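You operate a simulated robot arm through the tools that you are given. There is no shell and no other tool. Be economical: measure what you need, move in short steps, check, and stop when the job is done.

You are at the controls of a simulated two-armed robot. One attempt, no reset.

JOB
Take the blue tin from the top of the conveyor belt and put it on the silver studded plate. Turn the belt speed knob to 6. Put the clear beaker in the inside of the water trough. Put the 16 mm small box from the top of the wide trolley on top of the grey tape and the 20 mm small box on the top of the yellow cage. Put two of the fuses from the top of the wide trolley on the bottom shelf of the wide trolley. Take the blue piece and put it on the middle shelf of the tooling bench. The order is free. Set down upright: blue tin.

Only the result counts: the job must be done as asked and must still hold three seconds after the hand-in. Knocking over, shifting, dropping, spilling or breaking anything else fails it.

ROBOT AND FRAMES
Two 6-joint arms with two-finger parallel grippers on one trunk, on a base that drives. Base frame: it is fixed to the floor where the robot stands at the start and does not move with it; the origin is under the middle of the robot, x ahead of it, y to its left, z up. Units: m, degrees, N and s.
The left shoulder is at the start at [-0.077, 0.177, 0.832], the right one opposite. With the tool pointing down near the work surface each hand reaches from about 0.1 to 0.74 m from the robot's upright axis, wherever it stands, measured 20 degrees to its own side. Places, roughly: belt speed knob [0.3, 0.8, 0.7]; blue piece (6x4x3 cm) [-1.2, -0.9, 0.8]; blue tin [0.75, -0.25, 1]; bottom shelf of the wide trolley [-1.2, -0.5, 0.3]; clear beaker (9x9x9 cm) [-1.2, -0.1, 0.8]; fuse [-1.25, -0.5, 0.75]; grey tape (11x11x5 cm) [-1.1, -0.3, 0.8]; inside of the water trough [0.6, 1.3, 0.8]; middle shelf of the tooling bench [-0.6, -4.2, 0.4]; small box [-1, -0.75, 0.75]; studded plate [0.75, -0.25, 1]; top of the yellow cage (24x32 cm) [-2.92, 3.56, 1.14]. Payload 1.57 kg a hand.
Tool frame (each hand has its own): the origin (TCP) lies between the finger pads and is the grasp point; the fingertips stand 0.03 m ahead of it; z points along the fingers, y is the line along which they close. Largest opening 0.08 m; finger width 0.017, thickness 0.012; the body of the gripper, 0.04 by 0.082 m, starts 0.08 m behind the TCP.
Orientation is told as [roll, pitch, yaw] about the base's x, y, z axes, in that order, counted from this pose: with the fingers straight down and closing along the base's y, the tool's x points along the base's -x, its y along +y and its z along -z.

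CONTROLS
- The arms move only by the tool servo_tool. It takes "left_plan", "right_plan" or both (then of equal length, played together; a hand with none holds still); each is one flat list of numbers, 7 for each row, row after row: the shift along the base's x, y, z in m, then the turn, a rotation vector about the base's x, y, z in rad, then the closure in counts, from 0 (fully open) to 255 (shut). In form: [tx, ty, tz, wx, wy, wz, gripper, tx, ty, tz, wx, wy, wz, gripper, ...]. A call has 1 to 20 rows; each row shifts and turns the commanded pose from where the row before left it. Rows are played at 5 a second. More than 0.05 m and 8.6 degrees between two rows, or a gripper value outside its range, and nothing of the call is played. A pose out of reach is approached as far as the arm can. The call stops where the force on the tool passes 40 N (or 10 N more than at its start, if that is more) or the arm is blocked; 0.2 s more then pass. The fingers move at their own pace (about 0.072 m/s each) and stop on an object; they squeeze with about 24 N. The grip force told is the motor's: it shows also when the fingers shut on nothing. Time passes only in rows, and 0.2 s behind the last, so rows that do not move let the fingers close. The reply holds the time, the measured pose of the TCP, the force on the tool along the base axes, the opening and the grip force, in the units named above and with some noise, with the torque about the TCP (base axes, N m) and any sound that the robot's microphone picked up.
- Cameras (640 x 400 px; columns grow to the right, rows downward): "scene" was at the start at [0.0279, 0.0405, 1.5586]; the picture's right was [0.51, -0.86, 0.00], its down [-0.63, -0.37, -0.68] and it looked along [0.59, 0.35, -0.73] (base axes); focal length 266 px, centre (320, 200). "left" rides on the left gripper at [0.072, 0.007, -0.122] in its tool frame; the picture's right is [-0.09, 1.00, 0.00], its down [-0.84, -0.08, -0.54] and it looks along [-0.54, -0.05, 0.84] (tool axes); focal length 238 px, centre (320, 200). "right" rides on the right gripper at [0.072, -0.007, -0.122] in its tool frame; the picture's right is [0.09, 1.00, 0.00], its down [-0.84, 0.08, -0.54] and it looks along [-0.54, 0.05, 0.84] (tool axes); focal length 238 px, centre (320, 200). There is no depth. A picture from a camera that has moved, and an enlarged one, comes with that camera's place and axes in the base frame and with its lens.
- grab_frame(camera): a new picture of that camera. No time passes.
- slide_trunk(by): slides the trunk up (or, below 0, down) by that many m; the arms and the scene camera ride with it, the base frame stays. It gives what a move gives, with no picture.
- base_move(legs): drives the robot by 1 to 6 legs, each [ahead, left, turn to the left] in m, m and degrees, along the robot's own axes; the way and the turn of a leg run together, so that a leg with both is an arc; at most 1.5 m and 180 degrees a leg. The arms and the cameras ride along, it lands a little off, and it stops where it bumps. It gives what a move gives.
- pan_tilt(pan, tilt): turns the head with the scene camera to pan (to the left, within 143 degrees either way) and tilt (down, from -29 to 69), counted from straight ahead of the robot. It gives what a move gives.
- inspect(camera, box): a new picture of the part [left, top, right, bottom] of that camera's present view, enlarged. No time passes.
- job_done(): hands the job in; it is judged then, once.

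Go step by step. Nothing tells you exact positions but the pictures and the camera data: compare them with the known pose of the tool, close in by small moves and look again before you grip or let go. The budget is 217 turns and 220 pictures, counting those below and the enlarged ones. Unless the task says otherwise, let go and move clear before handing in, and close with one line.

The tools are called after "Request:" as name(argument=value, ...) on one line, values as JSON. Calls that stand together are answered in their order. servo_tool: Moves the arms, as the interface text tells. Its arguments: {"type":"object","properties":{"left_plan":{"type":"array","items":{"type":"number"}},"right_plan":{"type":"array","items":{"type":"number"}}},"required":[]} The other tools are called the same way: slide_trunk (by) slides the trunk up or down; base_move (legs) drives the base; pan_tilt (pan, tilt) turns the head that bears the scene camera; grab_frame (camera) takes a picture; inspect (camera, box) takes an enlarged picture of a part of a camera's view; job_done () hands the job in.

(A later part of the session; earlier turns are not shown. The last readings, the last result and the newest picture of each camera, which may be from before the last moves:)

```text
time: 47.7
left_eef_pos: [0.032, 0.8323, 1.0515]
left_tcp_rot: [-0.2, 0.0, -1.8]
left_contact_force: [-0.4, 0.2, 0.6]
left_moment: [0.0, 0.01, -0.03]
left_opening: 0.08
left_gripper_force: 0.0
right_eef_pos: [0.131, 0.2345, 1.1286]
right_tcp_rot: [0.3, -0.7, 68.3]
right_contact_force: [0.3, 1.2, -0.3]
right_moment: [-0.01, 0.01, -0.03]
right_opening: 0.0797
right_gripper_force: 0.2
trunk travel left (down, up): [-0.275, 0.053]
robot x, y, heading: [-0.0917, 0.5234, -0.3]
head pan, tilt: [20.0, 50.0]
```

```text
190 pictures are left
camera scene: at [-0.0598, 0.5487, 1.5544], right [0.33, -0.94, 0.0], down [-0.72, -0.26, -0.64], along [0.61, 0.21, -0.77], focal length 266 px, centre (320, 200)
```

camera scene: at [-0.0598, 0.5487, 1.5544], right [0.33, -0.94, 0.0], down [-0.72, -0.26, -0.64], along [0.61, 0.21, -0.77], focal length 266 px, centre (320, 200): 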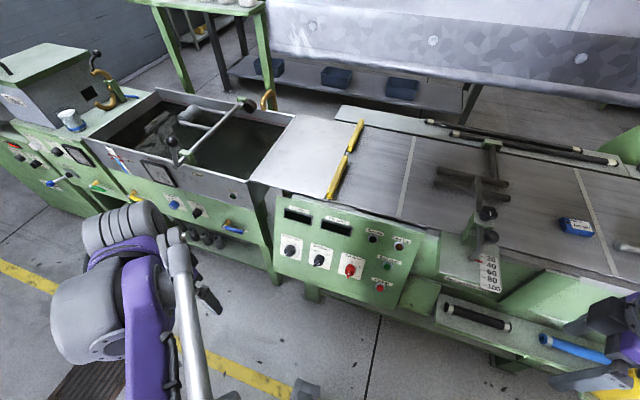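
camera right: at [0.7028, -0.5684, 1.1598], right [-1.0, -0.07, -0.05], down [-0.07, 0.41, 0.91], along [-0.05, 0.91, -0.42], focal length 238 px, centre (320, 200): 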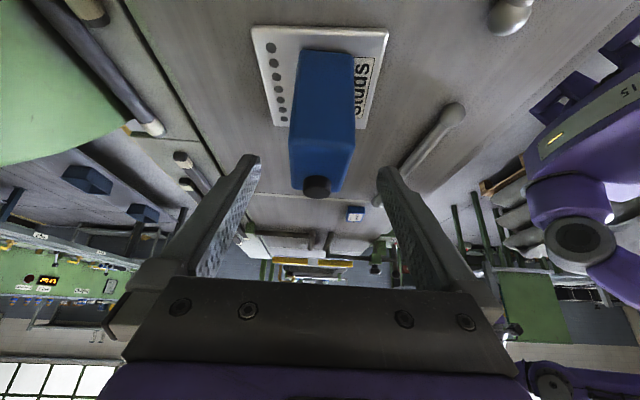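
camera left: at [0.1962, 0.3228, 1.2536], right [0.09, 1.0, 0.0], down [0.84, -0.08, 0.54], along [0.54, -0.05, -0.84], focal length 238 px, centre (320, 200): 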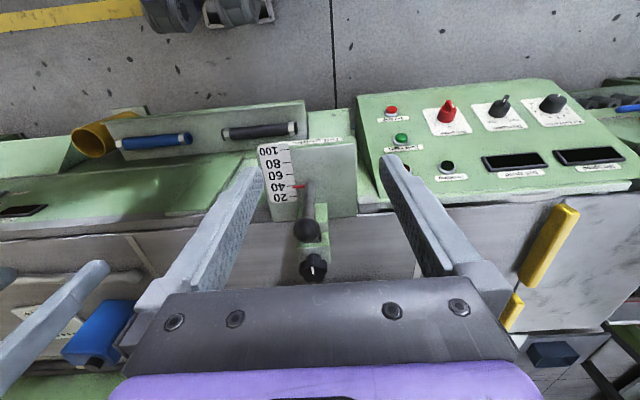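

Request:
inspect(camera="scene", box=[256, 190, 436, 310])

Request:
pan_tilt(pan=-45, tilt=45)

Request:
grab_frame(camera="scene")

```text
3.33 times, centred on (346, 250) of scene
camera zoom: at [-0.0598, 0.5487, 1.5544], right [0.33, -0.94, 0.0], down [-0.72, -0.26, -0.64], along [0.61, 0.21, -0.77], focal length 887 px, centre (233, 33)
```

zoom: 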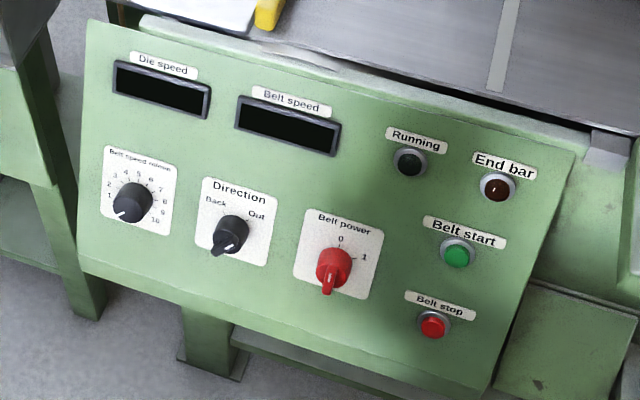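

```text
time: 49.0
left_eef_pos: [0.0321, 0.8326, 1.0516]
left_tcp_rot: [-0.2, -0.1, -1.8]
left_contact_force: [0.0, 0.3, -0.5]
left_moment: [-0.02, -0.01, -0.02]
left_opening: 0.0801
left_gripper_force: 0.0
right_eef_pos: [0.1317, 0.2356, 1.1288]
right_tcp_rot: [0.3, -0.5, 68.2]
right_contact_force: [-1.3, 0.0, -0.1]
right_moment: [0.03, 0.01, 0.02]
right_opening: 0.08
right_gripper_force: 0.0
trunk travel left (down, up): [-0.275, 0.053]
robot x, y, heading: [-0.0882, 0.5241, -0.4]
head pan, tilt: [-45.0, 45.0]
```

```text
188 pictures are left
camera scene: at [-0.0753, 0.4651, 1.5613], right [-0.71, -0.7, 0.0], down [-0.5, 0.5, -0.71], along [0.5, -0.5, -0.71], focal length 266 px, centre (320, 200)
```

scene: 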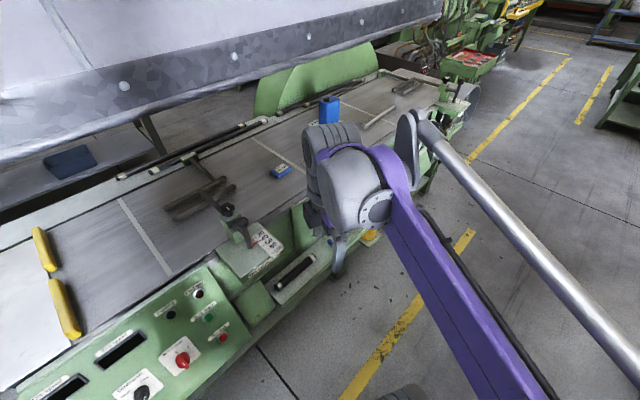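

The belt-speed knob is the left black one on a steep panel (about 67°), centre ≈(0.337,0.792,0.736). I'll back off and orient the left hand perpendicular to the panel.

Request:
base_move(legs=[[-0.25, 0, 0]])

Request:
servo_tool(left_plan=[0, 0, -0.03, 0, -0.146, 0, 0, 0, 0, -0.03, 0, -0.146, 0, 0, 0, 0, -0.03, 0, -0.146, 0, 0, 0, 0, -0.03, 0, -0.146, 0, 0, 0, 0, -0.03, 0, -0.146, 0, 0, 0, 0, -0.03, 0, -0.146, 0, 0, 0, 0, -0.03, 0, -0.146, 0, 0, 0, 0, -0.03, 0, -0.147, 0, 0])

Request:
grab_frame(camera="left")

```text
time: 50.9
left_eef_pos: [-0.2148, 0.8333, 1.0524]
left_tcp_rot: [-0.2, 0.0, -2.2]
left_contact_force: [-0.7, -0.8, -0.2]
left_moment: [0.03, -0.01, 0.0]
left_opening: 0.0801
left_gripper_force: 0.0
right_eef_pos: [-0.119, 0.2377, 1.1295]
right_tcp_rot: [0.4, -0.5, 67.9]
right_contact_force: [-0.1, 0.5, 0.5]
right_moment: [-0.03, -0.02, 0.0]
right_opening: 0.0799
right_gripper_force: 0.0
trunk travel left (down, up): [-0.275, 0.053]
robot x, y, heading: [-0.3415, 0.5268, -0.8]
head pan, tilt: [-45.0, 45.0]
```

```text
time: 51.5
left_eef_pos: [-0.1939, 0.7992, 0.987]
left_tcp_rot: [-1.2, -18.3, -13.1]
left_contact_force: [-0.1, 0.1, 0.3]
left_moment: [0.0, 0.01, 0.03]
left_opening: 0.0803
left_gripper_force: 0.1
right_eef_pos: [-0.1089, 0.2395, 1.1323]
right_tcp_rot: [0.2, -0.8, 69.4]
right_contact_force: [-0.2, 0.7, -0.9]
right_moment: [-0.02, -0.01, -0.01]
right_opening: 0.0799
right_gripper_force: 0.0
trunk travel left (down, up): [-0.275, 0.053]
robot x, y, heading: [-0.3398, 0.5262, -1.0]
head pan, tilt: [-45.0, 45.0]
stopped in row 3 (left hand): the arm was blocked; the commanded pose is now the measured one
```

```text
187 pictures are left
camera left: at [-0.2947, 0.8329, 1.0798], right [0.32, 0.95, 0.01], down [0.59, -0.21, 0.78], along [0.74, -0.24, -0.63], focal length 238 px, centre (320, 200)
```

left: 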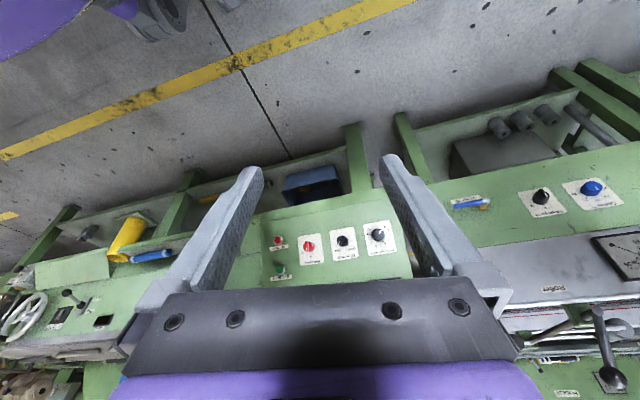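

The left arm blocked on something. I'll look at the robot's arms.

Request:
pan_tilt(pan=0, tilt=60)

Request:
grab_frame(camera="scene")

```text
time: 52.7
left_eef_pos: [-0.1935, 0.799, 0.9867]
left_tcp_rot: [-1.3, -18.2, -13.3]
left_contact_force: [-0.4, 0.5, 0.1]
left_moment: [0.03, -0.03, 0.01]
left_opening: 0.0798
left_gripper_force: 0.0
right_eef_pos: [-0.1083, 0.2405, 1.131]
right_tcp_rot: [0.3, -0.8, 69.4]
right_contact_force: [-0.4, -0.2, -0.5]
right_moment: [-0.01, 0.01, 0.04]
right_opening: 0.0799
right_gripper_force: 0.1
trunk travel left (down, up): [-0.275, 0.053]
robot x, y, heading: [-0.3425, 0.5283, -0.8]
head pan, tilt: [0.0, 60.0]
```

```text
186 pictures are left
camera scene: at [-0.314, 0.5252, 1.5418], right [-0.02, -1.0, 0.0], down [-0.87, 0.01, -0.5], along [0.5, -0.01, -0.87], focal length 266 px, centre (320, 200)
```

scene: 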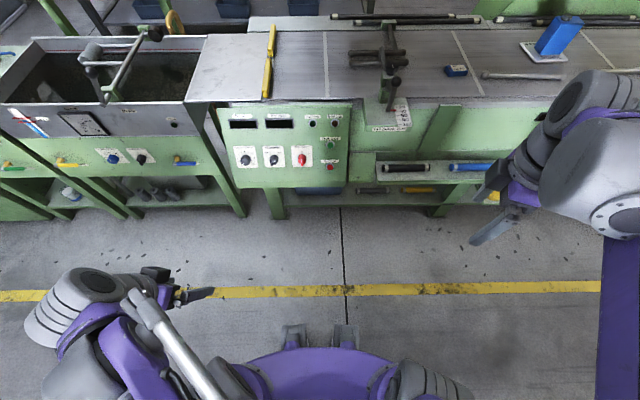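

It was self-blocking from being folded. I'll extend forward, then tilt.

Request:
servo_tool(left_plan=[0.04, 0, 0, 0, 0, 0.1, 0, 0.04, 0, 0, 0, 0, 0.12, 0, 0.04, 0, 0, 0, 0, 0, 0, 0.04, 0, -0.01, 0, -0.12, 0, 0, 0.04, 0, -0.02, 0, -0.14, 0, 0, 0.02, 0, -0.03, 0, -0.14, 0, 0, 0.01, 0, -0.03, 0, -0.14, 0, 0, 0.01, 0, -0.03, 0, -0.14, 0, 0, 0.0, 0, -0.03, 0, -0.14, 0, 0])

Request:
grab_frame(camera="left")

```text
time: 54.7
left_eef_pos: [0.0665, 0.8049, 0.8808]
left_tcp_rot: [-0.3, -65.2, -0.9]
left_contact_force: [0.1, -0.1, 0.4]
left_moment: [0.0, -0.01, -0.02]
left_opening: 0.0801
left_gripper_force: 0.0
left hand out of reach, approached as far as the arm can: row 9
right_eef_pos: [-0.1086, 0.2403, 1.1315]
right_tcp_rot: [0.3, -0.9, 69.2]
right_contact_force: [-0.1, 0.2, 0.2]
right_moment: [-0.03, 0.0, 0.02]
right_opening: 0.0801
right_gripper_force: 0.0
trunk travel left (down, up): [-0.275, 0.053]
robot x, y, heading: [-0.3378, 0.5244, -1.0]
head pan, tilt: [0.0, 60.0]
```

```text
185 pictures are left
camera left: at [-0.0732, 0.8149, 0.8673], right [0.06, 0.99, 0.08], down [-0.14, -0.07, 0.99], along [0.99, -0.07, 0.14], focal length 238 px, centre (320, 200)
```

left: 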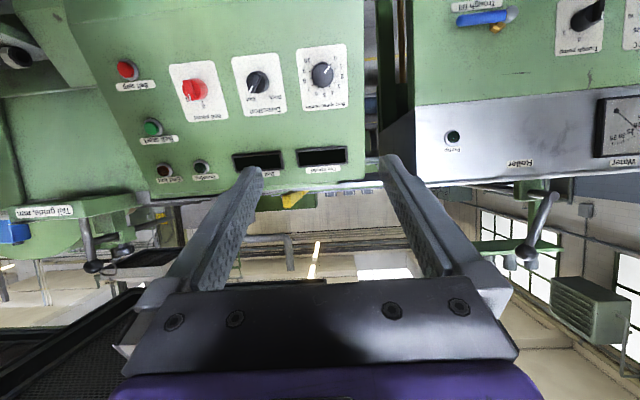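

Request:
inspect(camera="left", box=[280, 30, 376, 120])

Request:
inspect(camera="scene", box=[225, 140, 273, 170])

```text
4.44 times, centred on (328, 75) of left
camera zoom: at [-0.0732, 0.8149, 0.8673], right [0.06, 0.99, 0.08], down [-0.14, -0.07, 0.99], along [0.99, -0.07, 0.14], focal length 1059 px, centre (284, 756)
```

zoom: 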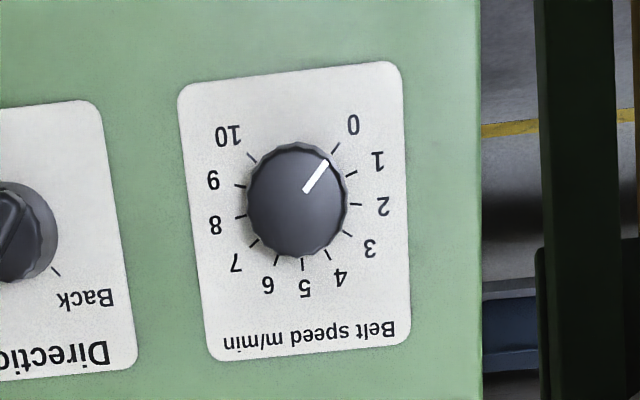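

```text
13.33 times, centred on (249, 155) of scene
camera zoom: at [-0.3143, 0.5251, 1.5418], right [-0.02, -1.0, 0.0], down [-0.87, 0.01, -0.5], along [0.5, -0.01, -0.87], focal length 3549 px, centre (1267, 800)
```

zoom: 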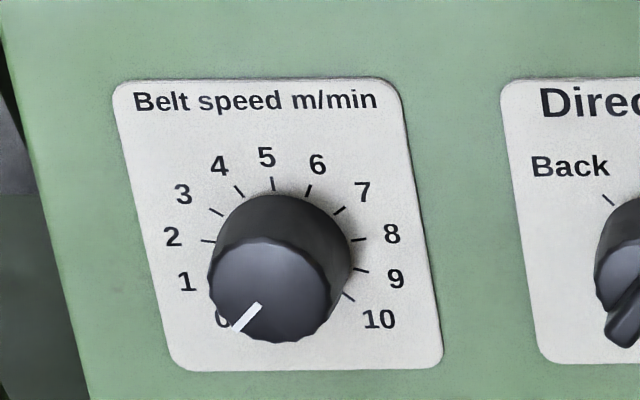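

The knob points at 0 with 27° per unit, so I must turn it 162° clockwise. Centre is ~(0.35,0.805,0.714). Move to a standoff and look again.

Request:
servo_tool(left_plan=[0.04, 0, -0.028, 0, -0.03, 0.015, 0, 0.04, 0, -0.028, 0, 0, 0, 0, 0.04, 0, -0.028, 0, 0, 0, 0, 0.035, 0, -0.025, 0, 0, 0, 0])

Request:
grab_frame(camera="left")

Request:
grab_frame(camera="scene")

```text
time: 55.7
left_eef_pos: [0.2301, 0.8091, 0.7846]
left_tcp_rot: [-0.4, -66.9, -0.2]
left_contact_force: [0.1, -0.1, 1.2]
left_moment: [0.04, -0.02, 0.0]
left_opening: 0.0801
left_gripper_force: 0.0
left hand out of reach, approached as far as the arm can: row 1
right_eef_pos: [-0.1091, 0.2401, 1.1307]
right_tcp_rot: [0.4, -0.9, 69.2]
right_contact_force: [0.2, 0.6, -0.5]
right_moment: [-0.02, 0.02, 0.03]
right_opening: 0.0799
right_gripper_force: 0.0
trunk travel left (down, up): [-0.275, 0.053]
robot x, y, heading: [-0.3387, 0.5247, -0.8]
head pan, tilt: [0.0, 60.0]
```

```text
182 pictures are left
camera left: at [0.091, 0.8173, 0.7671], right [0.05, 1.0, 0.08], down [-0.17, -0.07, 0.98], along [0.98, -0.06, 0.17], focal length 238 px, centre (320, 200)
```

left: 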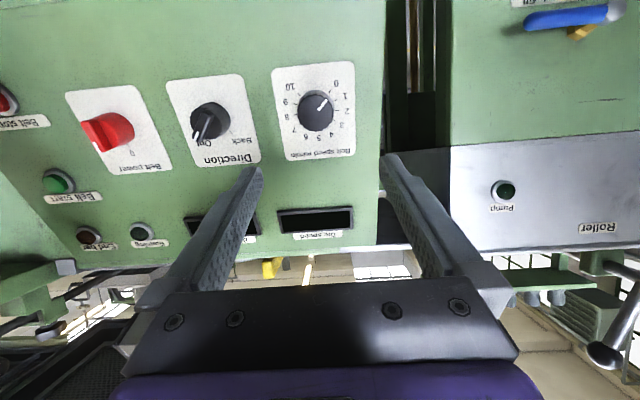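

```text
181 pictures are left
camera scene: at [-0.3131, 0.5256, 1.5418], right [-0.02, -1.0, 0.0], down [-0.87, 0.01, -0.5], along [0.5, -0.01, -0.87], focal length 266 px, centre (320, 200)
```

scene: 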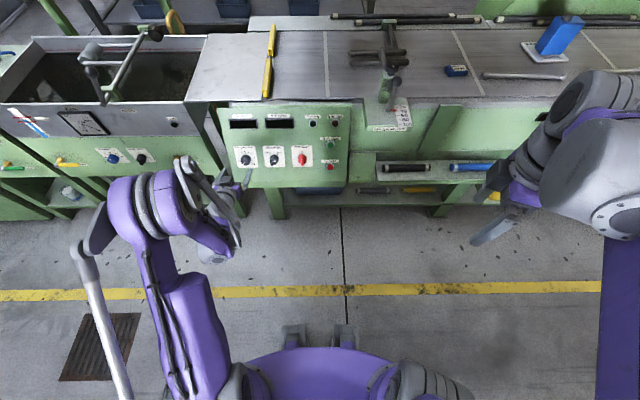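

Triangulation gives the knob face at (0.358,0.8055,0.7155). Pre-rotate the hand −81° about its axis at standoff, so the turn is symmetric.

Request:
servo_tool(left_plan=[0.02, -0.002, -0.015, 0, 0, 0, 0, 0.02, -0.0016, -0.015, 0, 0, 0, 0, 0.009, 0, -0.006, -0.13, 0, 0.055, 0, 0, 0, 0, -0.13, 0, 0.055, 0, 0, 0, 0, -0.13, 0, 0.055, 0, 0, 0, 0, -0.13, 0, 0.055, 0, 0, 0, 0, -0.13, 0, 0.055, 0, 0, 0, 0, -0.13, 0, 0.055, 0, 0, 0, 0, -0.13, 0, 0.055, 0, 0, 0, 0, -0.13, 0, 0.055, 0, 0, 0, 0, -0.13, 0, 0.055, 0, 0, 0, 0, -0.13, 0, 0.055, 0])

Request:
grab_frame(camera="left")

```text
time: 58.3
left_eef_pos: [0.2787, 0.8031, 0.745]
left_tcp_rot: [-67.4, -8.3, 86.3]
left_contact_force: [-0.4, -0.3, 0.5]
left_moment: [0.03, -0.03, 0.02]
left_opening: 0.0802
left_gripper_force: 0.1
right_eef_pos: [-0.1096, 0.2394, 1.1311]
right_tcp_rot: [0.3, -0.8, 69.2]
right_contact_force: [0.4, 0.3, -0.4]
right_moment: [0.0, 0.04, -0.03]
right_opening: 0.0801
right_gripper_force: 0.0
trunk travel left (down, up): [-0.275, 0.053]
robot x, y, heading: [-0.3406, 0.5264, -1.0]
head pan, tilt: [0.0, 60.0]
```

```text
180 pictures are left
camera left: at [0.1594, 0.7346, 0.7758], right [-0.37, 0.25, -0.9], down [-0.42, 0.82, 0.4], along [0.83, 0.52, -0.2], focal length 238 px, centre (320, 200)
```

left: 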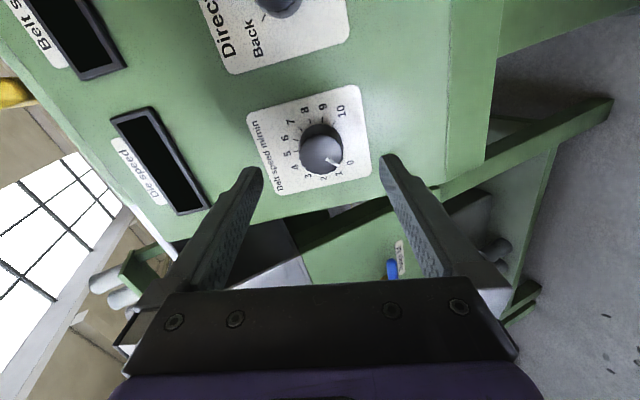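

Request:
servo_tool(left_plan=[0.012, 0.002, -0.004, 0, 0, 0, 0, 0.012, 0.001, -0.004, 0, 0, 0, 0, 0.012, 0, -0.005, 0, 0, 0, 0])

Request:
grab_frame(camera="left")

```text
time: 59.1
left_eef_pos: [0.3138, 0.8066, 0.7321]
left_tcp_rot: [-67.3, -8.4, 86.3]
left_contact_force: [-0.4, -0.3, -0.3]
left_moment: [0.01, -0.02, -0.01]
left_opening: 0.0799
left_gripper_force: 0.0
right_eef_pos: [-0.1097, 0.2393, 1.131]
right_tcp_rot: [0.3, -0.9, 69.2]
right_contact_force: [-1.0, 0.4, -0.7]
right_moment: [0.01, 0.01, -0.02]
right_opening: 0.08
right_gripper_force: 0.1
trunk travel left (down, up): [-0.275, 0.053]
robot x, y, heading: [-0.3424, 0.5255, -1.0]
head pan, tilt: [0.0, 60.0]
```

```text
179 pictures are left
camera left: at [0.1946, 0.7378, 0.763], right [-0.37, 0.25, -0.9], down [-0.42, 0.82, 0.4], along [0.83, 0.52, -0.2], focal length 238 px, centre (320, 200)
```

left: 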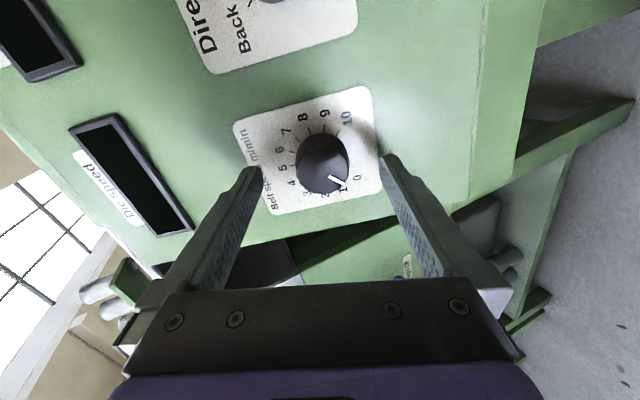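

Request:
servo_tool(left_plan=[0.01, 0, -0.0035, 0, 0, 0, 0, 0.01, 0, -0.0035, 0, 0, 0, 0, 0.008, 0, -0.003, 0, 0, 0, 0])

Request:
grab_frame(camera="left")

```text
time: 59.8
left_eef_pos: [0.3292, 0.8061, 0.7283]
left_tcp_rot: [-67.6, -8.4, 86.4]
left_contact_force: [-35.9, -5.8, 14.2]
left_moment: [0.15, -1.77, -0.35]
left_opening: 0.0798
left_gripper_force: 0.1
right_eef_pos: [-0.1145, 0.2387, 1.1318]
right_tcp_rot: [0.2, -0.9, 69.3]
right_contact_force: [0.1, -0.1, -0.6]
right_moment: [0.01, 0.04, -0.01]
right_opening: 0.0802
right_gripper_force: 0.2
trunk travel left (down, up): [-0.275, 0.053]
robot x, y, heading: [-0.346, 0.5252, -1.0]
head pan, tilt: [0.0, 60.0]
stopped in row 3 (left hand): the force on the tool passed its limit at 47 N (the readings are from after the stop); the commanded pose is now the measured one
```

```text
178 pictures are left
camera left: at [0.2102, 0.7369, 0.7598], right [-0.37, 0.25, -0.9], down [-0.42, 0.82, 0.4], along [0.83, 0.52, -0.19], focal length 238 px, centre (320, 200)
```

left: 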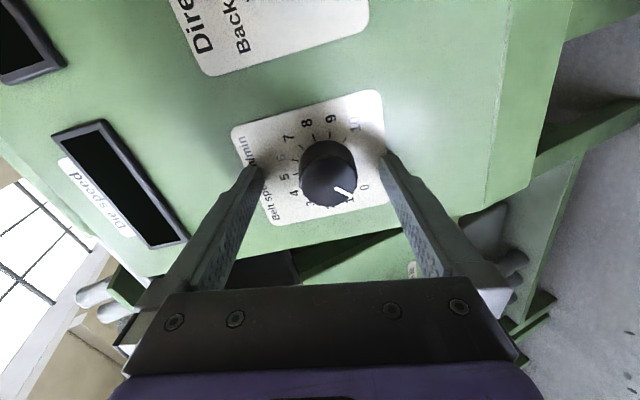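

Tips touched the panel; back off 4 mm and grip the knob.

Request:
servo_tool(left_plan=[-0.004, 0, 0.0015, 0, 0, 0, 0, 0, 0, 0, 0, 0, 0, 100, 0, 0, 0, 0, 0, 0, 180, 0, 0, 0, 0, 0, 0, 230, 0, 0, 0, 0, 0, 0, 230])

Request:
grab_frame(camera="left")

```text
time: 61.0
left_eef_pos: [0.3275, 0.807, 0.7251]
left_tcp_rot: [-67.0, -8.3, 86.1]
left_contact_force: [-19.7, -2.6, -19.8]
left_moment: [0.18, 0.69, 0.12]
left_opening: 0.0379
left_gripper_force: 16.7
right_eef_pos: [-0.1094, 0.2384, 1.1311]
right_tcp_rot: [0.4, -0.9, 69.4]
right_contact_force: [0.2, 0.1, 0.3]
right_moment: [-0.02, 0.01, 0.0]
right_opening: 0.08
right_gripper_force: 0.0
trunk travel left (down, up): [-0.275, 0.053]
robot x, y, heading: [-0.3419, 0.5266, -0.8]
head pan, tilt: [0.0, 60.0]
```

```text
177 pictures are left
camera left: at [0.2085, 0.7377, 0.7567], right [-0.37, 0.25, -0.89], down [-0.41, 0.82, 0.4], along [0.83, 0.52, -0.2], focal length 238 px, centre (320, 200)
```

left: 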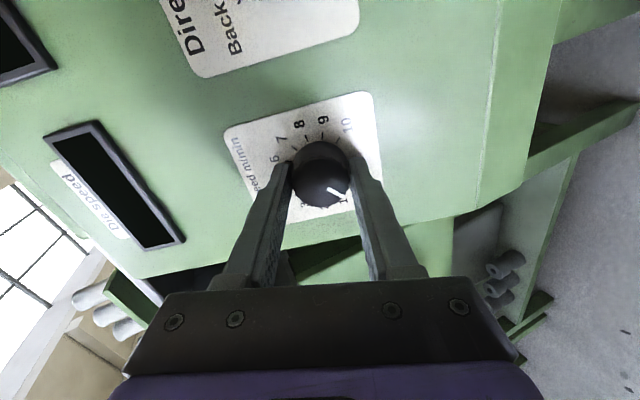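

Request:
servo_tool(left_plan=[-0.002, 0, -0.0015, 0, 0, 0, 230, 0, 0, 0, 0.13, 0, -0.055, 230, 0, 0, 0, 0.13, 0, -0.055, 230, 0, 0, 0, 0.13, 0, -0.055, 230, 0, 0, 0, 0.13, 0, -0.055, 230, 0, 0, 0, 0.13, 0, -0.055, 230, 0, 0, 0, 0.13, 0, -0.055, 230, 0, 0, 0, 0.13, 0, -0.055, 230])

Request:
grab_frame(camera="left")

```text
time: 62.8
left_eef_pos: [0.3281, 0.8056, 0.7261]
left_tcp_rot: [-44.5, -57.2, 48.9]
left_contact_force: [-0.5, -4.7, -3.3]
left_moment: [0.01, -0.22, 0.18]
left_opening: 0.0368
left_gripper_force: 43.7
right_eef_pos: [-0.1079, 0.2395, 1.1319]
right_tcp_rot: [0.3, -0.7, 69.2]
right_contact_force: [0.3, -0.4, -0.3]
right_moment: [0.04, 0.01, 0.0]
right_opening: 0.08
right_gripper_force: 0.0
trunk travel left (down, up): [-0.275, 0.053]
robot x, y, heading: [-0.3423, 0.5251, -0.7]
head pan, tilt: [0.0, 60.0]
```

```text
176 pictures are left
camera left: at [0.19, 0.7842, 0.7117], right [-0.12, 0.95, -0.3], down [-0.19, 0.28, 0.94], along [0.97, 0.17, 0.15], focal length 238 px, centre (320, 200)
```

left: 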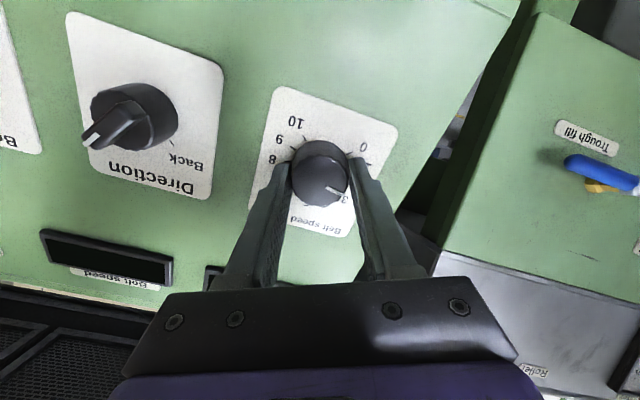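

It turns with the hand. Continue.

Request:
servo_tool(left_plan=[0, 0, 0, 0.13, 0, -0.055, 230, 0, 0, 0, 0.13, 0, -0.055, 230, 0, 0, 0, 0.13, 0, -0.055, 230, 0, 0, 0, 0.13, 0, -0.055, 230, 0, 0, 0, 0.13, 0, -0.055, 230, 0, 0, 0, 0.13, 0, -0.055, 230, 0, 0, 0, 0.13, 0, -0.055, 230, 0, 0, 0, 0.13, 0, -0.055, 230, 0, 0, 0, 0.13, 0, -0.055, 230, 0, 0, 0, 0.13, 0, -0.055, 230, 0, 0, 0, 0.13, 0, -0.055, 230, 0, 0, 0, 0.13, 0, -0.055, 230])

Request:
inspect(camera="left", box=[220, 80, 420, 260])

```text
time: 65.4
left_eef_pos: [0.3273, 0.8034, 0.7253]
left_tcp_rot: [65.4, -15.5, -83.3]
left_contact_force: [-1.0, -26.2, -10.6]
left_moment: [-0.07, 0.33, -0.09]
left_opening: 0.0367
left_gripper_force: 43.3
right_eef_pos: [-0.1098, 0.2388, 1.1299]
right_tcp_rot: [0.5, -0.9, 69.2]
right_contact_force: [-0.4, -0.3, 0.1]
right_moment: [0.01, 0.0, 0.0]
right_opening: 0.0801
right_gripper_force: 0.1
trunk travel left (down, up): [-0.275, 0.053]
robot x, y, heading: [-0.34, 0.5229, -0.5]
head pan, tilt: [0.0, 60.0]
```

```text
2.22 times, centred on (320, 170) of left
camera zoom: at [0.2104, 0.8755, 0.7621], right [0.39, 0.2, 0.9], down [-0.43, -0.82, 0.37], along [0.81, -0.53, -0.24], focal length 530 px, centre (320, 267)
```

zoom: 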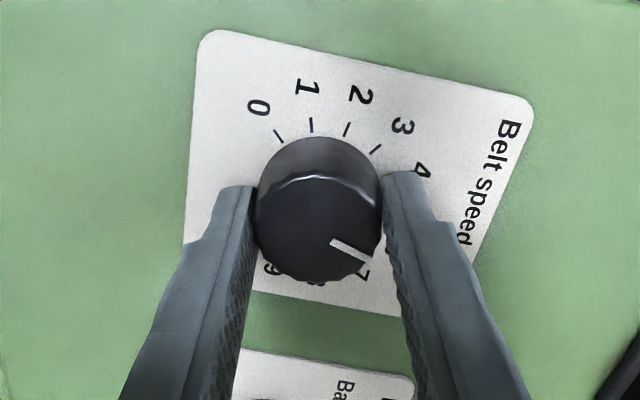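

I'm one row short (154°). Turn 8° more, then open, back off and look.

Request:
servo_tool(left_plan=[0, 0, 0, 0.13, 0, -0.055, 230, 0, 0, 0, 0, 0, 0, 230, 0, 0, 0, 0, 0, 0, 120, 0, 0, 0, 0, 0, 0, 0, 0, 0, 0, 0, 0, 0, 0, -0.02, 0, 0.008, 0, 0, 0, 0, -0.02, 0, 0.008, 0, 0, 0, 0, -0.03, 0, 0.013, 0, 0, 0, 0])

Request:
inspect(camera="left", box=[220, 50, 420, 230])

Request:
inspect(camera="scene", box=[225, 140, 273, 170])

```text
time: 67.2
left_eef_pos: [0.256, 0.8073, 0.758]
left_tcp_rot: [66.3, -8.4, -86.3]
left_contact_force: [0.3, 0.5, -0.8]
left_moment: [0.01, 0.02, -0.02]
left_opening: 0.0799
left_gripper_force: 0.1
right_eef_pos: [-0.1115, 0.2402, 1.1307]
right_tcp_rot: [0.3, -0.8, 69.3]
right_contact_force: [0.1, 0.4, 0.5]
right_moment: [-0.01, 0.02, -0.03]
right_opening: 0.0802
right_gripper_force: 0.0
trunk travel left (down, up): [-0.275, 0.053]
robot x, y, heading: [-0.3421, 0.5268, -0.9]
head pan, tilt: [0.0, 60.0]
```

```text
2.22 times, centred on (320, 140) of left
camera zoom: at [0.1424, 0.8796, 0.8013], right [0.4, 0.07, 0.92], down [-0.47, -0.84, 0.27], along [0.79, -0.54, -0.3], focal length 530 px, centre (320, 333)
```

zoom: 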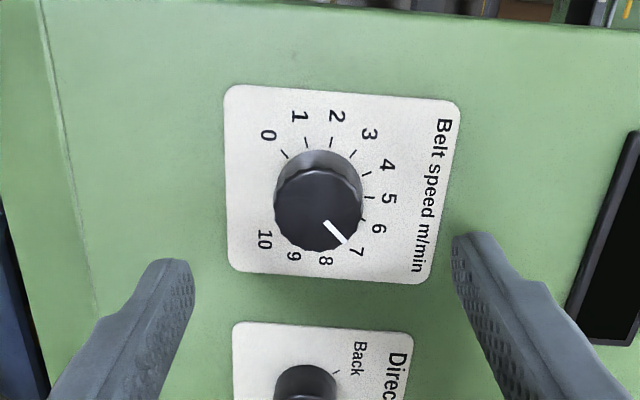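

```text
13.33 times, centred on (249, 155) of scene
camera zoom: at [-0.3156, 0.525, 1.5418], right [-0.01, -1.0, 0.0], down [-0.87, 0.01, -0.5], along [0.5, -0.01, -0.87], focal length 3549 px, centre (1267, 800)
```

zoom: 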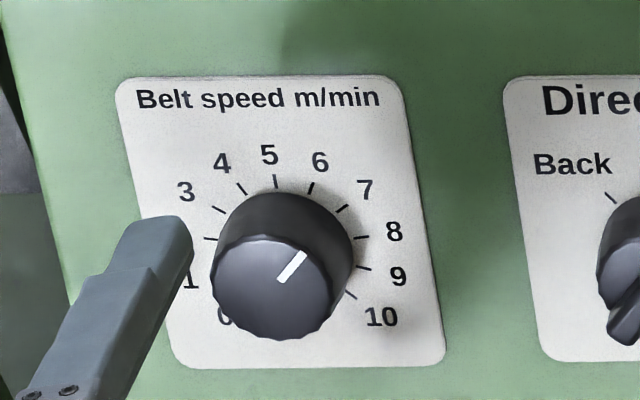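

The pointer reads about 6.5 (42° vs 27°). I'll re-grip and turn back ~15°.

Request:
servo_tool(left_plan=[0.02, -0.0006, -0.009, 0, 0, 0, 0, 0.02, -0.0006, -0.009, 0, 0, 0, 0, 0.02, -0.0006, -0.009, 0, 0, 0, 0, 0.008, 0, -0.004, 0, 0, 0, 0, 0, 0, 0, 0, 0, 0, 100, 0, 0, 0, 0, 0, 0, 180, 0, 0, 0, 0, 0, 0, 200, 0, 0, 0, 0, 0, 0, 200])

Request:
inspect(camera="left", box=[220, 50, 420, 230])

Request:
inspect(camera="scene", box=[225, 140, 273, 170])

```text
time: 69.0
left_eef_pos: [0.3272, 0.8049, 0.725]
left_tcp_rot: [66.2, -8.2, -86.3]
left_contact_force: [8.4, 2.2, 6.4]
left_moment: [0.0, -0.26, 0.02]
left_opening: 0.0372
left_gripper_force: 43.2
right_eef_pos: [-0.1086, 0.2395, 1.1327]
right_tcp_rot: [0.3, -0.9, 69.3]
right_contact_force: [-0.1, 0.2, -0.4]
right_moment: [0.0, 0.01, 0.01]
right_opening: 0.0799
right_gripper_force: 0.1
trunk travel left (down, up): [-0.275, 0.053]
robot x, y, heading: [-0.3412, 0.5268, -0.8]
head pan, tilt: [0.0, 60.0]
```

```text
2.22 times, centred on (320, 140) of left
camera zoom: at [0.2138, 0.8775, 0.7701], right [0.4, 0.07, 0.92], down [-0.47, -0.84, 0.27], along [0.79, -0.54, -0.3], focal length 530 px, centre (320, 333)
```

zoom: 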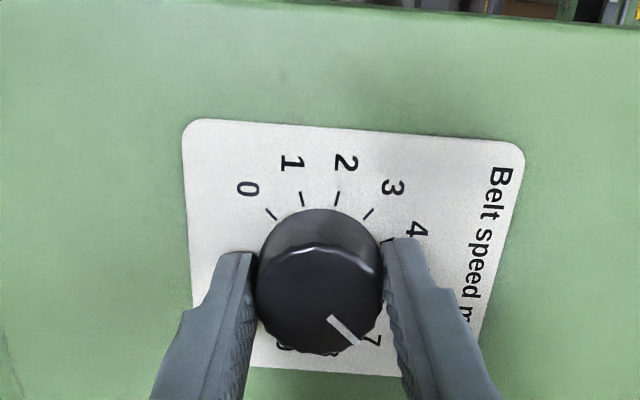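

```text
13.33 times, centred on (249, 155) of scene
camera zoom: at [-0.3144, 0.5251, 1.5419], right [-0.01, -1.0, 0.0], down [-0.87, 0.01, -0.5], along [0.5, -0.01, -0.87], focal length 3549 px, centre (1267, 800)
```

zoom: 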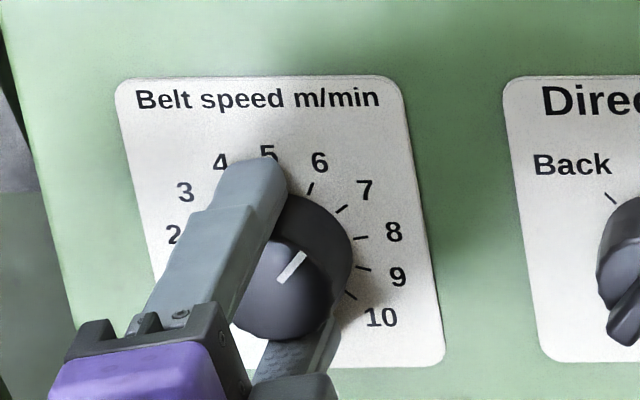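

Request:
servo_tool(left_plan=[0, 0, 0, -0.1205, 0, 0.051, 200, 0, 0, 0, -0.1205, 0, 0.051, 200, 0, 0, 0, 0, 0, 0, 200])

Request:
inspect(camera="scene", box=[225, 140, 273, 170])

```text
time: 69.8
left_eef_pos: [0.3266, 0.8058, 0.7252]
left_tcp_rot: [64.7, -22.0, -79.9]
left_contact_force: [19.4, 3.7, 15.1]
left_moment: [-0.07, -0.61, -0.14]
left_opening: 0.0366
left_gripper_force: 43.1
right_eef_pos: [-0.1088, 0.2391, 1.133]
right_tcp_rot: [0.4, -0.8, 69.3]
right_contact_force: [0.5, 0.3, 0.1]
right_moment: [0.0, -0.01, -0.02]
right_opening: 0.0797
right_gripper_force: 0.1
trunk travel left (down, up): [-0.275, 0.053]
robot x, y, heading: [-0.3428, 0.5231, -0.8]
head pan, tilt: [0.0, 60.0]
```

```text
13.33 times, centred on (249, 155) of scene
camera zoom: at [-0.3142, 0.5249, 1.5419], right [-0.01, -1.0, 0.0], down [-0.87, 0.01, -0.5], along [0.5, -0.01, -0.87], focal length 3549 px, centre (1267, 800)
```

zoom: 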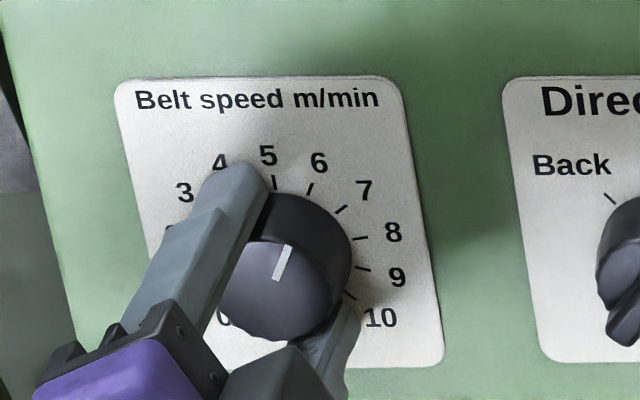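

Request:
servo_tool(left_plan=[0, 0, 0, 0.037, 0, -0.0155, 200, 0, 0, 0, 0, 0, 0, 130, 0, 0, 0, 0, 0, 0, 60, 0, 0, 0, 0, 0, 0, 0, 0, 0, 0, 0, 0, 0, 0, -0.02, 0, 0.008, 0, 0, 0, 0, -0.03, 0, 0.013, 0, 0, 0, 0])

Request:
inspect(camera="scene", box=[225, 140, 273, 170])

Request:
inspect(camera="left", box=[220, 50, 420, 230])

```text
time: 71.4
left_eef_pos: [0.2739, 0.8052, 0.7476]
left_tcp_rot: [65.0, -20.0, -81.0]
left_contact_force: [0.8, -0.4, -0.7]
left_moment: [0.04, 0.0, -0.03]
left_opening: 0.0798
left_gripper_force: 0.1
right_eef_pos: [-0.1102, 0.2395, 1.1315]
right_tcp_rot: [0.3, -0.8, 69.3]
right_contact_force: [-0.3, 0.0, -0.2]
right_moment: [0.01, 0.0, 0.02]
right_opening: 0.0798
right_gripper_force: 0.0
trunk travel left (down, up): [-0.275, 0.053]
robot x, y, heading: [-0.341, 0.5224, -0.9]
head pan, tilt: [0.0, 60.0]
```

```text
13.33 times, centred on (249, 155) of scene
camera zoom: at [-0.3156, 0.525, 1.5418], right [-0.01, -1.0, 0.0], down [-0.87, 0.01, -0.5], along [0.5, -0.01, -0.87], focal length 3549 px, centre (1267, 800)
```

zoom: 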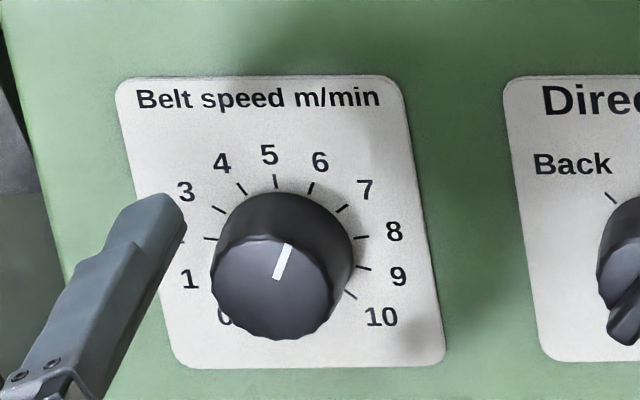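

```text
2.22 times, centred on (320, 140) of left
camera zoom: at [0.1551, 0.8751, 0.7765], right [0.38, 0.28, 0.88], down [-0.4, -0.81, 0.44], along [0.83, -0.52, -0.19], focal length 530 px, centre (320, 333)
```

zoom: 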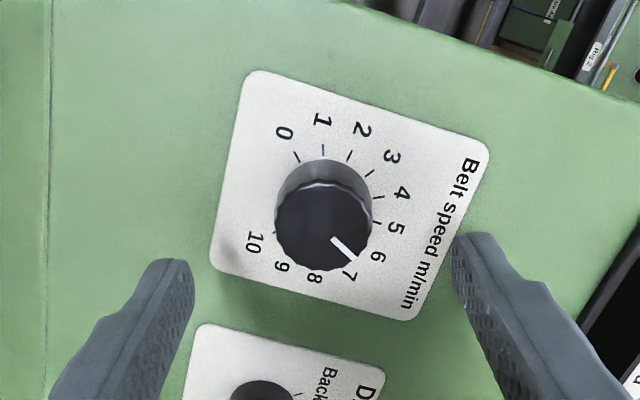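

The knob reads ≈5.95 – good. Retract the left arm and drive toward the trolley.

Request:
servo_tool(left_plan=[-0.03, 0, 0.012, -0.13, 0, 0.055, 0, -0.03, 0, 0.012, -0.13, 0, 0.055, 0, -0.03, 0, 0.012, -0.13, 0, 0.055, 0, -0.02, 0, 0.01, -0.13, 0, 0.055, 0, -0.02, 0, 0.01, -0.13, 0, 0.055, 0, -0.02, 0, 0.01, -0.13, 0, 0.055, 0, 0, 0, 0.02, -0.13, 0, 0.055, 0, 0, 0, 0.02, -0.13, 0, 0.055, 0, 0, 0, 0.03, 0, 0.146, 0, 0, 0, 0, 0.03, 0, 0.146, 0, 0, 0, 0, 0.03, 0, 0.146, 0, 0, 0, 0, 0.03, 0, 0.146, 0, 0, 0, 0, 0.03, 0, 0.146, 0, 0, 0, 0, 0.03, 0, 0.146, 0, 0, 0, 0, 0.02, 0, 0.146, 0, 0, 0, 0, 0.02, 0, 0.14, 0, 0])

Request:
pan_tilt(pan=-60, tilt=30)

Request:
grab_frame(camera="scene")

Request:
pan_tilt(pan=50, tilt=40)

Request:
grab_frame(camera="scene")

```text
time: 74.8
left_eef_pos: [0.1495, 0.8094, 1.0915]
left_tcp_rot: [-0.6, 0.0, -3.5]
left_contact_force: [-0.6, 0.4, -0.2]
left_moment: [-0.01, 0.02, -0.03]
left_opening: 0.0802
left_gripper_force: 0.0
left hand out of reach, approached as far as the arm can: row 3, 4, 5, 6
right_eef_pos: [-0.1083, 0.2393, 1.1328]
right_tcp_rot: [0.4, -0.8, 69.3]
right_contact_force: [0.3, -0.6, -0.1]
right_moment: [0.03, -0.01, 0.01]
right_opening: 0.0799
right_gripper_force: 0.0
trunk travel left (down, up): [-0.275, 0.053]
robot x, y, heading: [-0.3389, 0.5256, -0.8]
head pan, tilt: [0.0, 60.0]
```

```text
time: 76.1
left_eef_pos: [0.1477, 0.8083, 1.093]
left_tcp_rot: [-0.5, -0.5, -3.5]
left_contact_force: [-0.2, -1.0, 0.7]
left_moment: [-0.01, 0.01, -0.04]
left_opening: 0.0801
left_gripper_force: 0.1
right_eef_pos: [-0.1098, 0.2403, 1.1313]
right_tcp_rot: [0.3, -0.8, 69.3]
right_contact_force: [-0.1, -0.8, -0.1]
right_moment: [-0.02, -0.01, 0.02]
right_opening: 0.0801
right_gripper_force: 0.0
trunk travel left (down, up): [-0.275, 0.053]
robot x, y, heading: [-0.3417, 0.5239, -0.9]
head pan, tilt: [-60.0, 30.0]
```

```text
167 pictures are left
camera scene: at [-0.3372, 0.4472, 1.5839], right [-0.87, -0.49, 0.0], down [-0.24, 0.44, -0.87], along [0.42, -0.76, -0.5], focal length 266 px, centre (320, 200)
```

scene: 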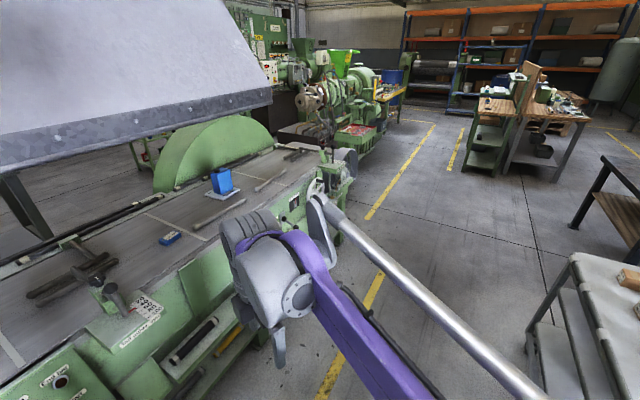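

```text
time: 78.0
left_eef_pos: [0.1483, 0.8098, 1.0925]
left_tcp_rot: [-0.6, -0.4, -3.6]
left_contact_force: [-0.6, 0.4, 0.4]
left_moment: [0.02, -0.03, -0.03]
left_opening: 0.0798
left_gripper_force: 0.1
right_eef_pos: [-0.1093, 0.2392, 1.1323]
right_tcp_rot: [0.2, -0.8, 69.3]
right_contact_force: [0.5, -0.3, -0.7]
right_moment: [0.03, -0.04, 0.01]
right_opening: 0.0796
right_gripper_force: 0.1
trunk travel left (down, up): [-0.275, 0.053]
robot x, y, heading: [-0.3416, 0.5266, -0.6]
head pan, tilt: [50.0, 40.0]
```

```text
166 pictures are left
camera scene: at [-0.3257, 0.5905, 1.5686], right [0.76, -0.65, 0.0], down [-0.42, -0.49, -0.77], along [0.5, 0.58, -0.64], focal length 266 px, centre (320, 200)
```

scene: 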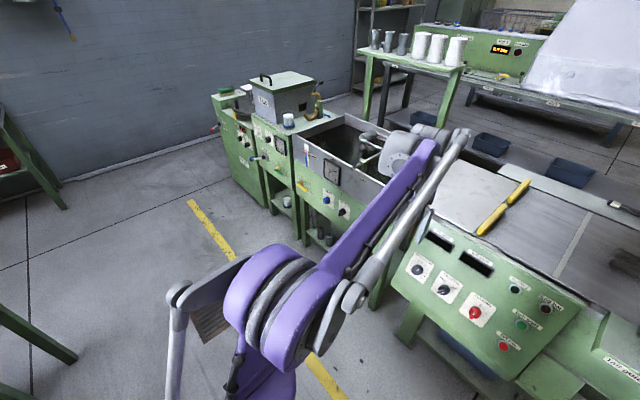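

Now drive to the trolley's near side, facing it (heading 180).

Request:
base_move(legs=[[-0.15, 0, 0], [0, 0, 180], [0, 0.65, 0]])

Request:
pan_tilt(pan=15, tilt=45)

Request:
grab_frame(camera="scene")

```text
time: 92.5
left_eef_pos: [-0.9204, -0.4204, 1.0916]
left_tcp_rot: [-0.4, -0.3, -179.2]
left_contact_force: [0.4, 0.5, 1.4]
left_moment: [0.0, 0.01, -0.03]
left_opening: 0.0798
left_gripper_force: 0.0
right_eef_pos: [-0.7045, 0.1665, 1.1313]
right_tcp_rot: [0.2, -0.8, -106.6]
right_contact_force: [-0.2, 0.4, 0.5]
right_moment: [0.01, 0.01, -0.02]
right_opening: 0.0799
right_gripper_force: 0.0
trunk travel left (down, up): [-0.275, 0.053]
robot x, y, heading: [-0.4536, -0.1016, -176.5]
head pan, tilt: [50.0, 40.0]
```

```text
time: 93.5
left_eef_pos: [-0.9212, -0.4212, 1.0923]
left_tcp_rot: [-0.5, -0.3, -179.3]
left_contact_force: [0.4, 0.6, 0.1]
left_moment: [-0.01, -0.01, -0.02]
left_opening: 0.0801
left_gripper_force: 0.1
right_eef_pos: [-0.7051, 0.1659, 1.1308]
right_tcp_rot: [0.3, -0.9, -106.5]
right_contact_force: [0.1, 0.0, -0.1]
right_moment: [-0.02, -0.02, -0.01]
right_opening: 0.0799
right_gripper_force: 0.1
trunk travel left (down, up): [-0.275, 0.053]
robot x, y, heading: [-0.4563, -0.1005, -176.7]
head pan, tilt: [15.0, 45.0]
```

```text
165 pictures are left
camera scene: at [-0.4898, -0.1259, 1.5613], right [-0.32, 0.95, 0.0], down [0.67, 0.22, -0.71], along [-0.67, -0.22, -0.71], focal length 266 px, centre (320, 200)
```

scene: 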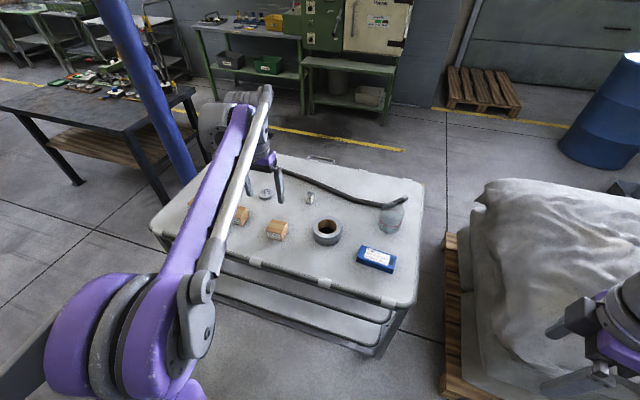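

Request:
inspect(camera="scene", box=[224, 160, 432, 290])

Request:
grab_frame(camera="left")

Request:
grab_frame(camera="right")

```text
3.08 times, centred on (328, 225) of scene
camera zoom: at [-0.4898, -0.1259, 1.5613], right [-0.32, 0.95, 0.0], down [0.67, 0.22, -0.71], along [-0.67, -0.22, -0.71], focal length 819 px, centre (295, 123)
```

zoom: 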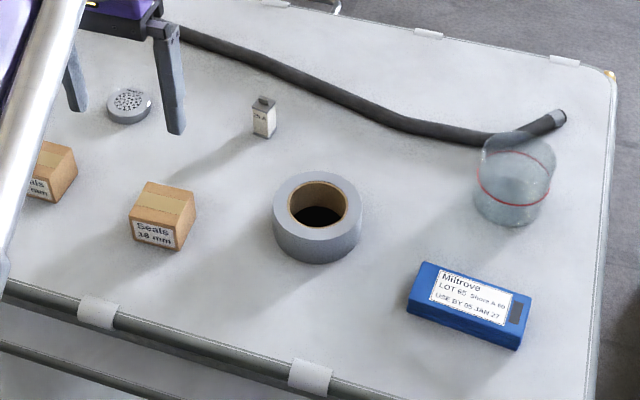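

```text
163 pictures are left
camera left: at [-0.8474, -0.4275, 1.2147], right [-0.08, -1.0, -0.01], down [-0.83, 0.06, 0.55], along [-0.55, 0.05, -0.84], focal length 238 px, centre (320, 200)
```

left: 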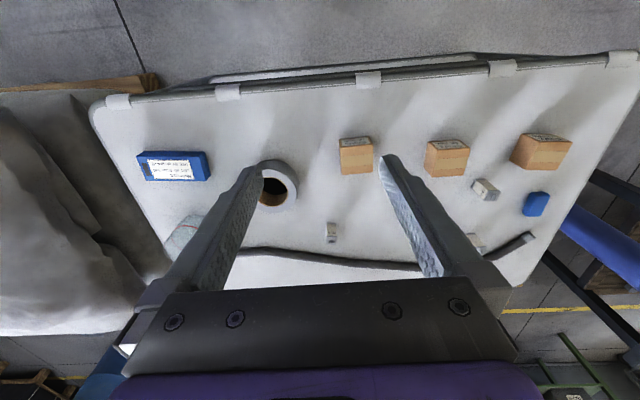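

```text
162 pictures are left
camera right: at [-0.6919, 0.2384, 1.2515], right [0.98, -0.19, 0.0], down [-0.16, -0.82, 0.55], along [-0.1, -0.54, -0.83], focal length 238 px, centre (320, 200)
```

right: 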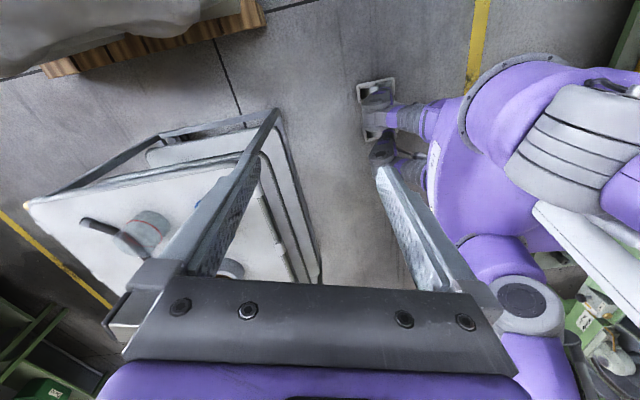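

Request:
inspect(camera="scene", box=[360, 185, 440, 245])

Request:
base_move(legs=[[0.1, 0, -3]])

Request:
servo_tool(right_plan=[-0.03, -0.03, 0, 0, 0, 0, 0, -0.03, -0.03, 0, 0, 0, 0, 0, -0.03, -0.03, 0, 0, 0, 0, 0, -0.04, -0.02, 0, 0, 0, 0, 0, -0.04, -0.02, 0, 0, 0, 0, 0, -0.04, 0, 0, 0, 0, 0, 0])

Request:
grab_frame(camera="right")

```text
6.67 times, centred on (400, 215) of scene
camera zoom: at [-0.4898, -0.1259, 1.5613], right [-0.32, 0.95, 0.0], down [0.67, 0.22, -0.71], along [-0.67, -0.22, -0.71], focal length 1775 px, centre (-213, 100)
```

zoom: 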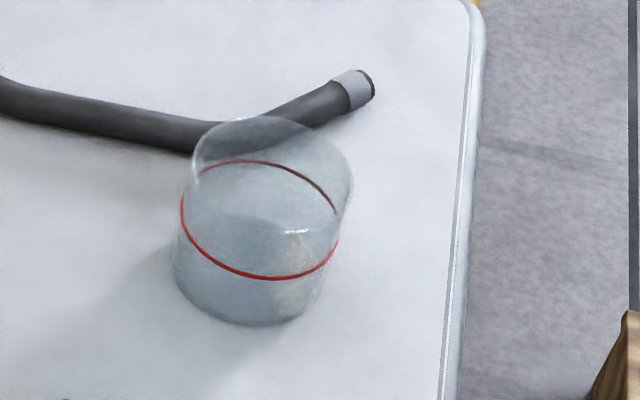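

```text
time: 94.6
left_eef_pos: [-1.0347, -0.4009, 1.0925]
left_tcp_rot: [-0.4, -0.2, 177.8]
left_contact_force: [0.2, 1.0, -0.6]
left_moment: [0.0, -0.02, 0.0]
left_opening: 0.08
left_gripper_force: 0.0
right_eef_pos: [-0.79, 0.1759, 1.1316]
right_tcp_rot: [0.3, -0.8, -109.6]
right_contact_force: [-0.2, 0.2, -0.1]
right_moment: [-0.03, 0.01, -0.02]
right_opening: 0.0798
right_gripper_force: 0.1
trunk travel left (down, up): [-0.275, 0.053]
robot x, y, heading: [-0.5545, -0.1088, -179.5]
head pan, tilt: [15.0, 45.0]
```

```text
time: 96.0
left_eef_pos: [-1.0367, -0.3992, 1.0918]
left_tcp_rot: [-0.5, -0.2, 177.8]
left_contact_force: [-0.2, -0.7, -0.3]
left_moment: [0.02, -0.02, -0.03]
left_opening: 0.0799
left_gripper_force: 0.0
right_eef_pos: [-1.0021, 0.0436, 1.1334]
right_tcp_rot: [0.4, -0.8, -109.5]
right_contact_force: [0.1, -0.9, -0.7]
right_moment: [0.01, -0.02, -0.02]
right_opening: 0.0799
right_gripper_force: 0.1
trunk travel left (down, up): [-0.275, 0.053]
robot x, y, heading: [-0.5553, -0.1051, -179.3]
head pan, tilt: [15.0, 45.0]
```

```text
160 pictures are left
camera right: at [-0.9847, 0.1141, 1.2529], right [0.97, -0.25, 0.01], down [-0.21, -0.81, 0.55], along [-0.13, -0.54, -0.83], focal length 238 px, centre (320, 200)
```

right: 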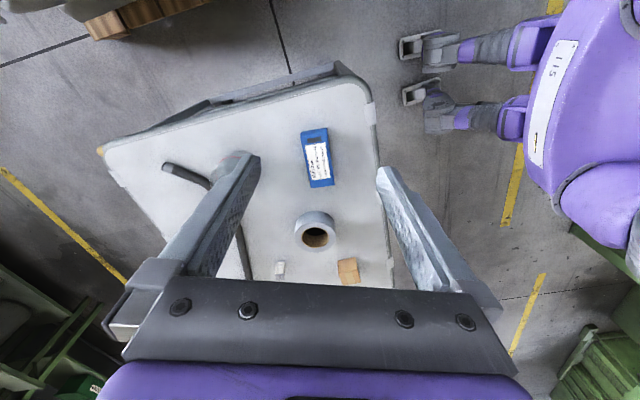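

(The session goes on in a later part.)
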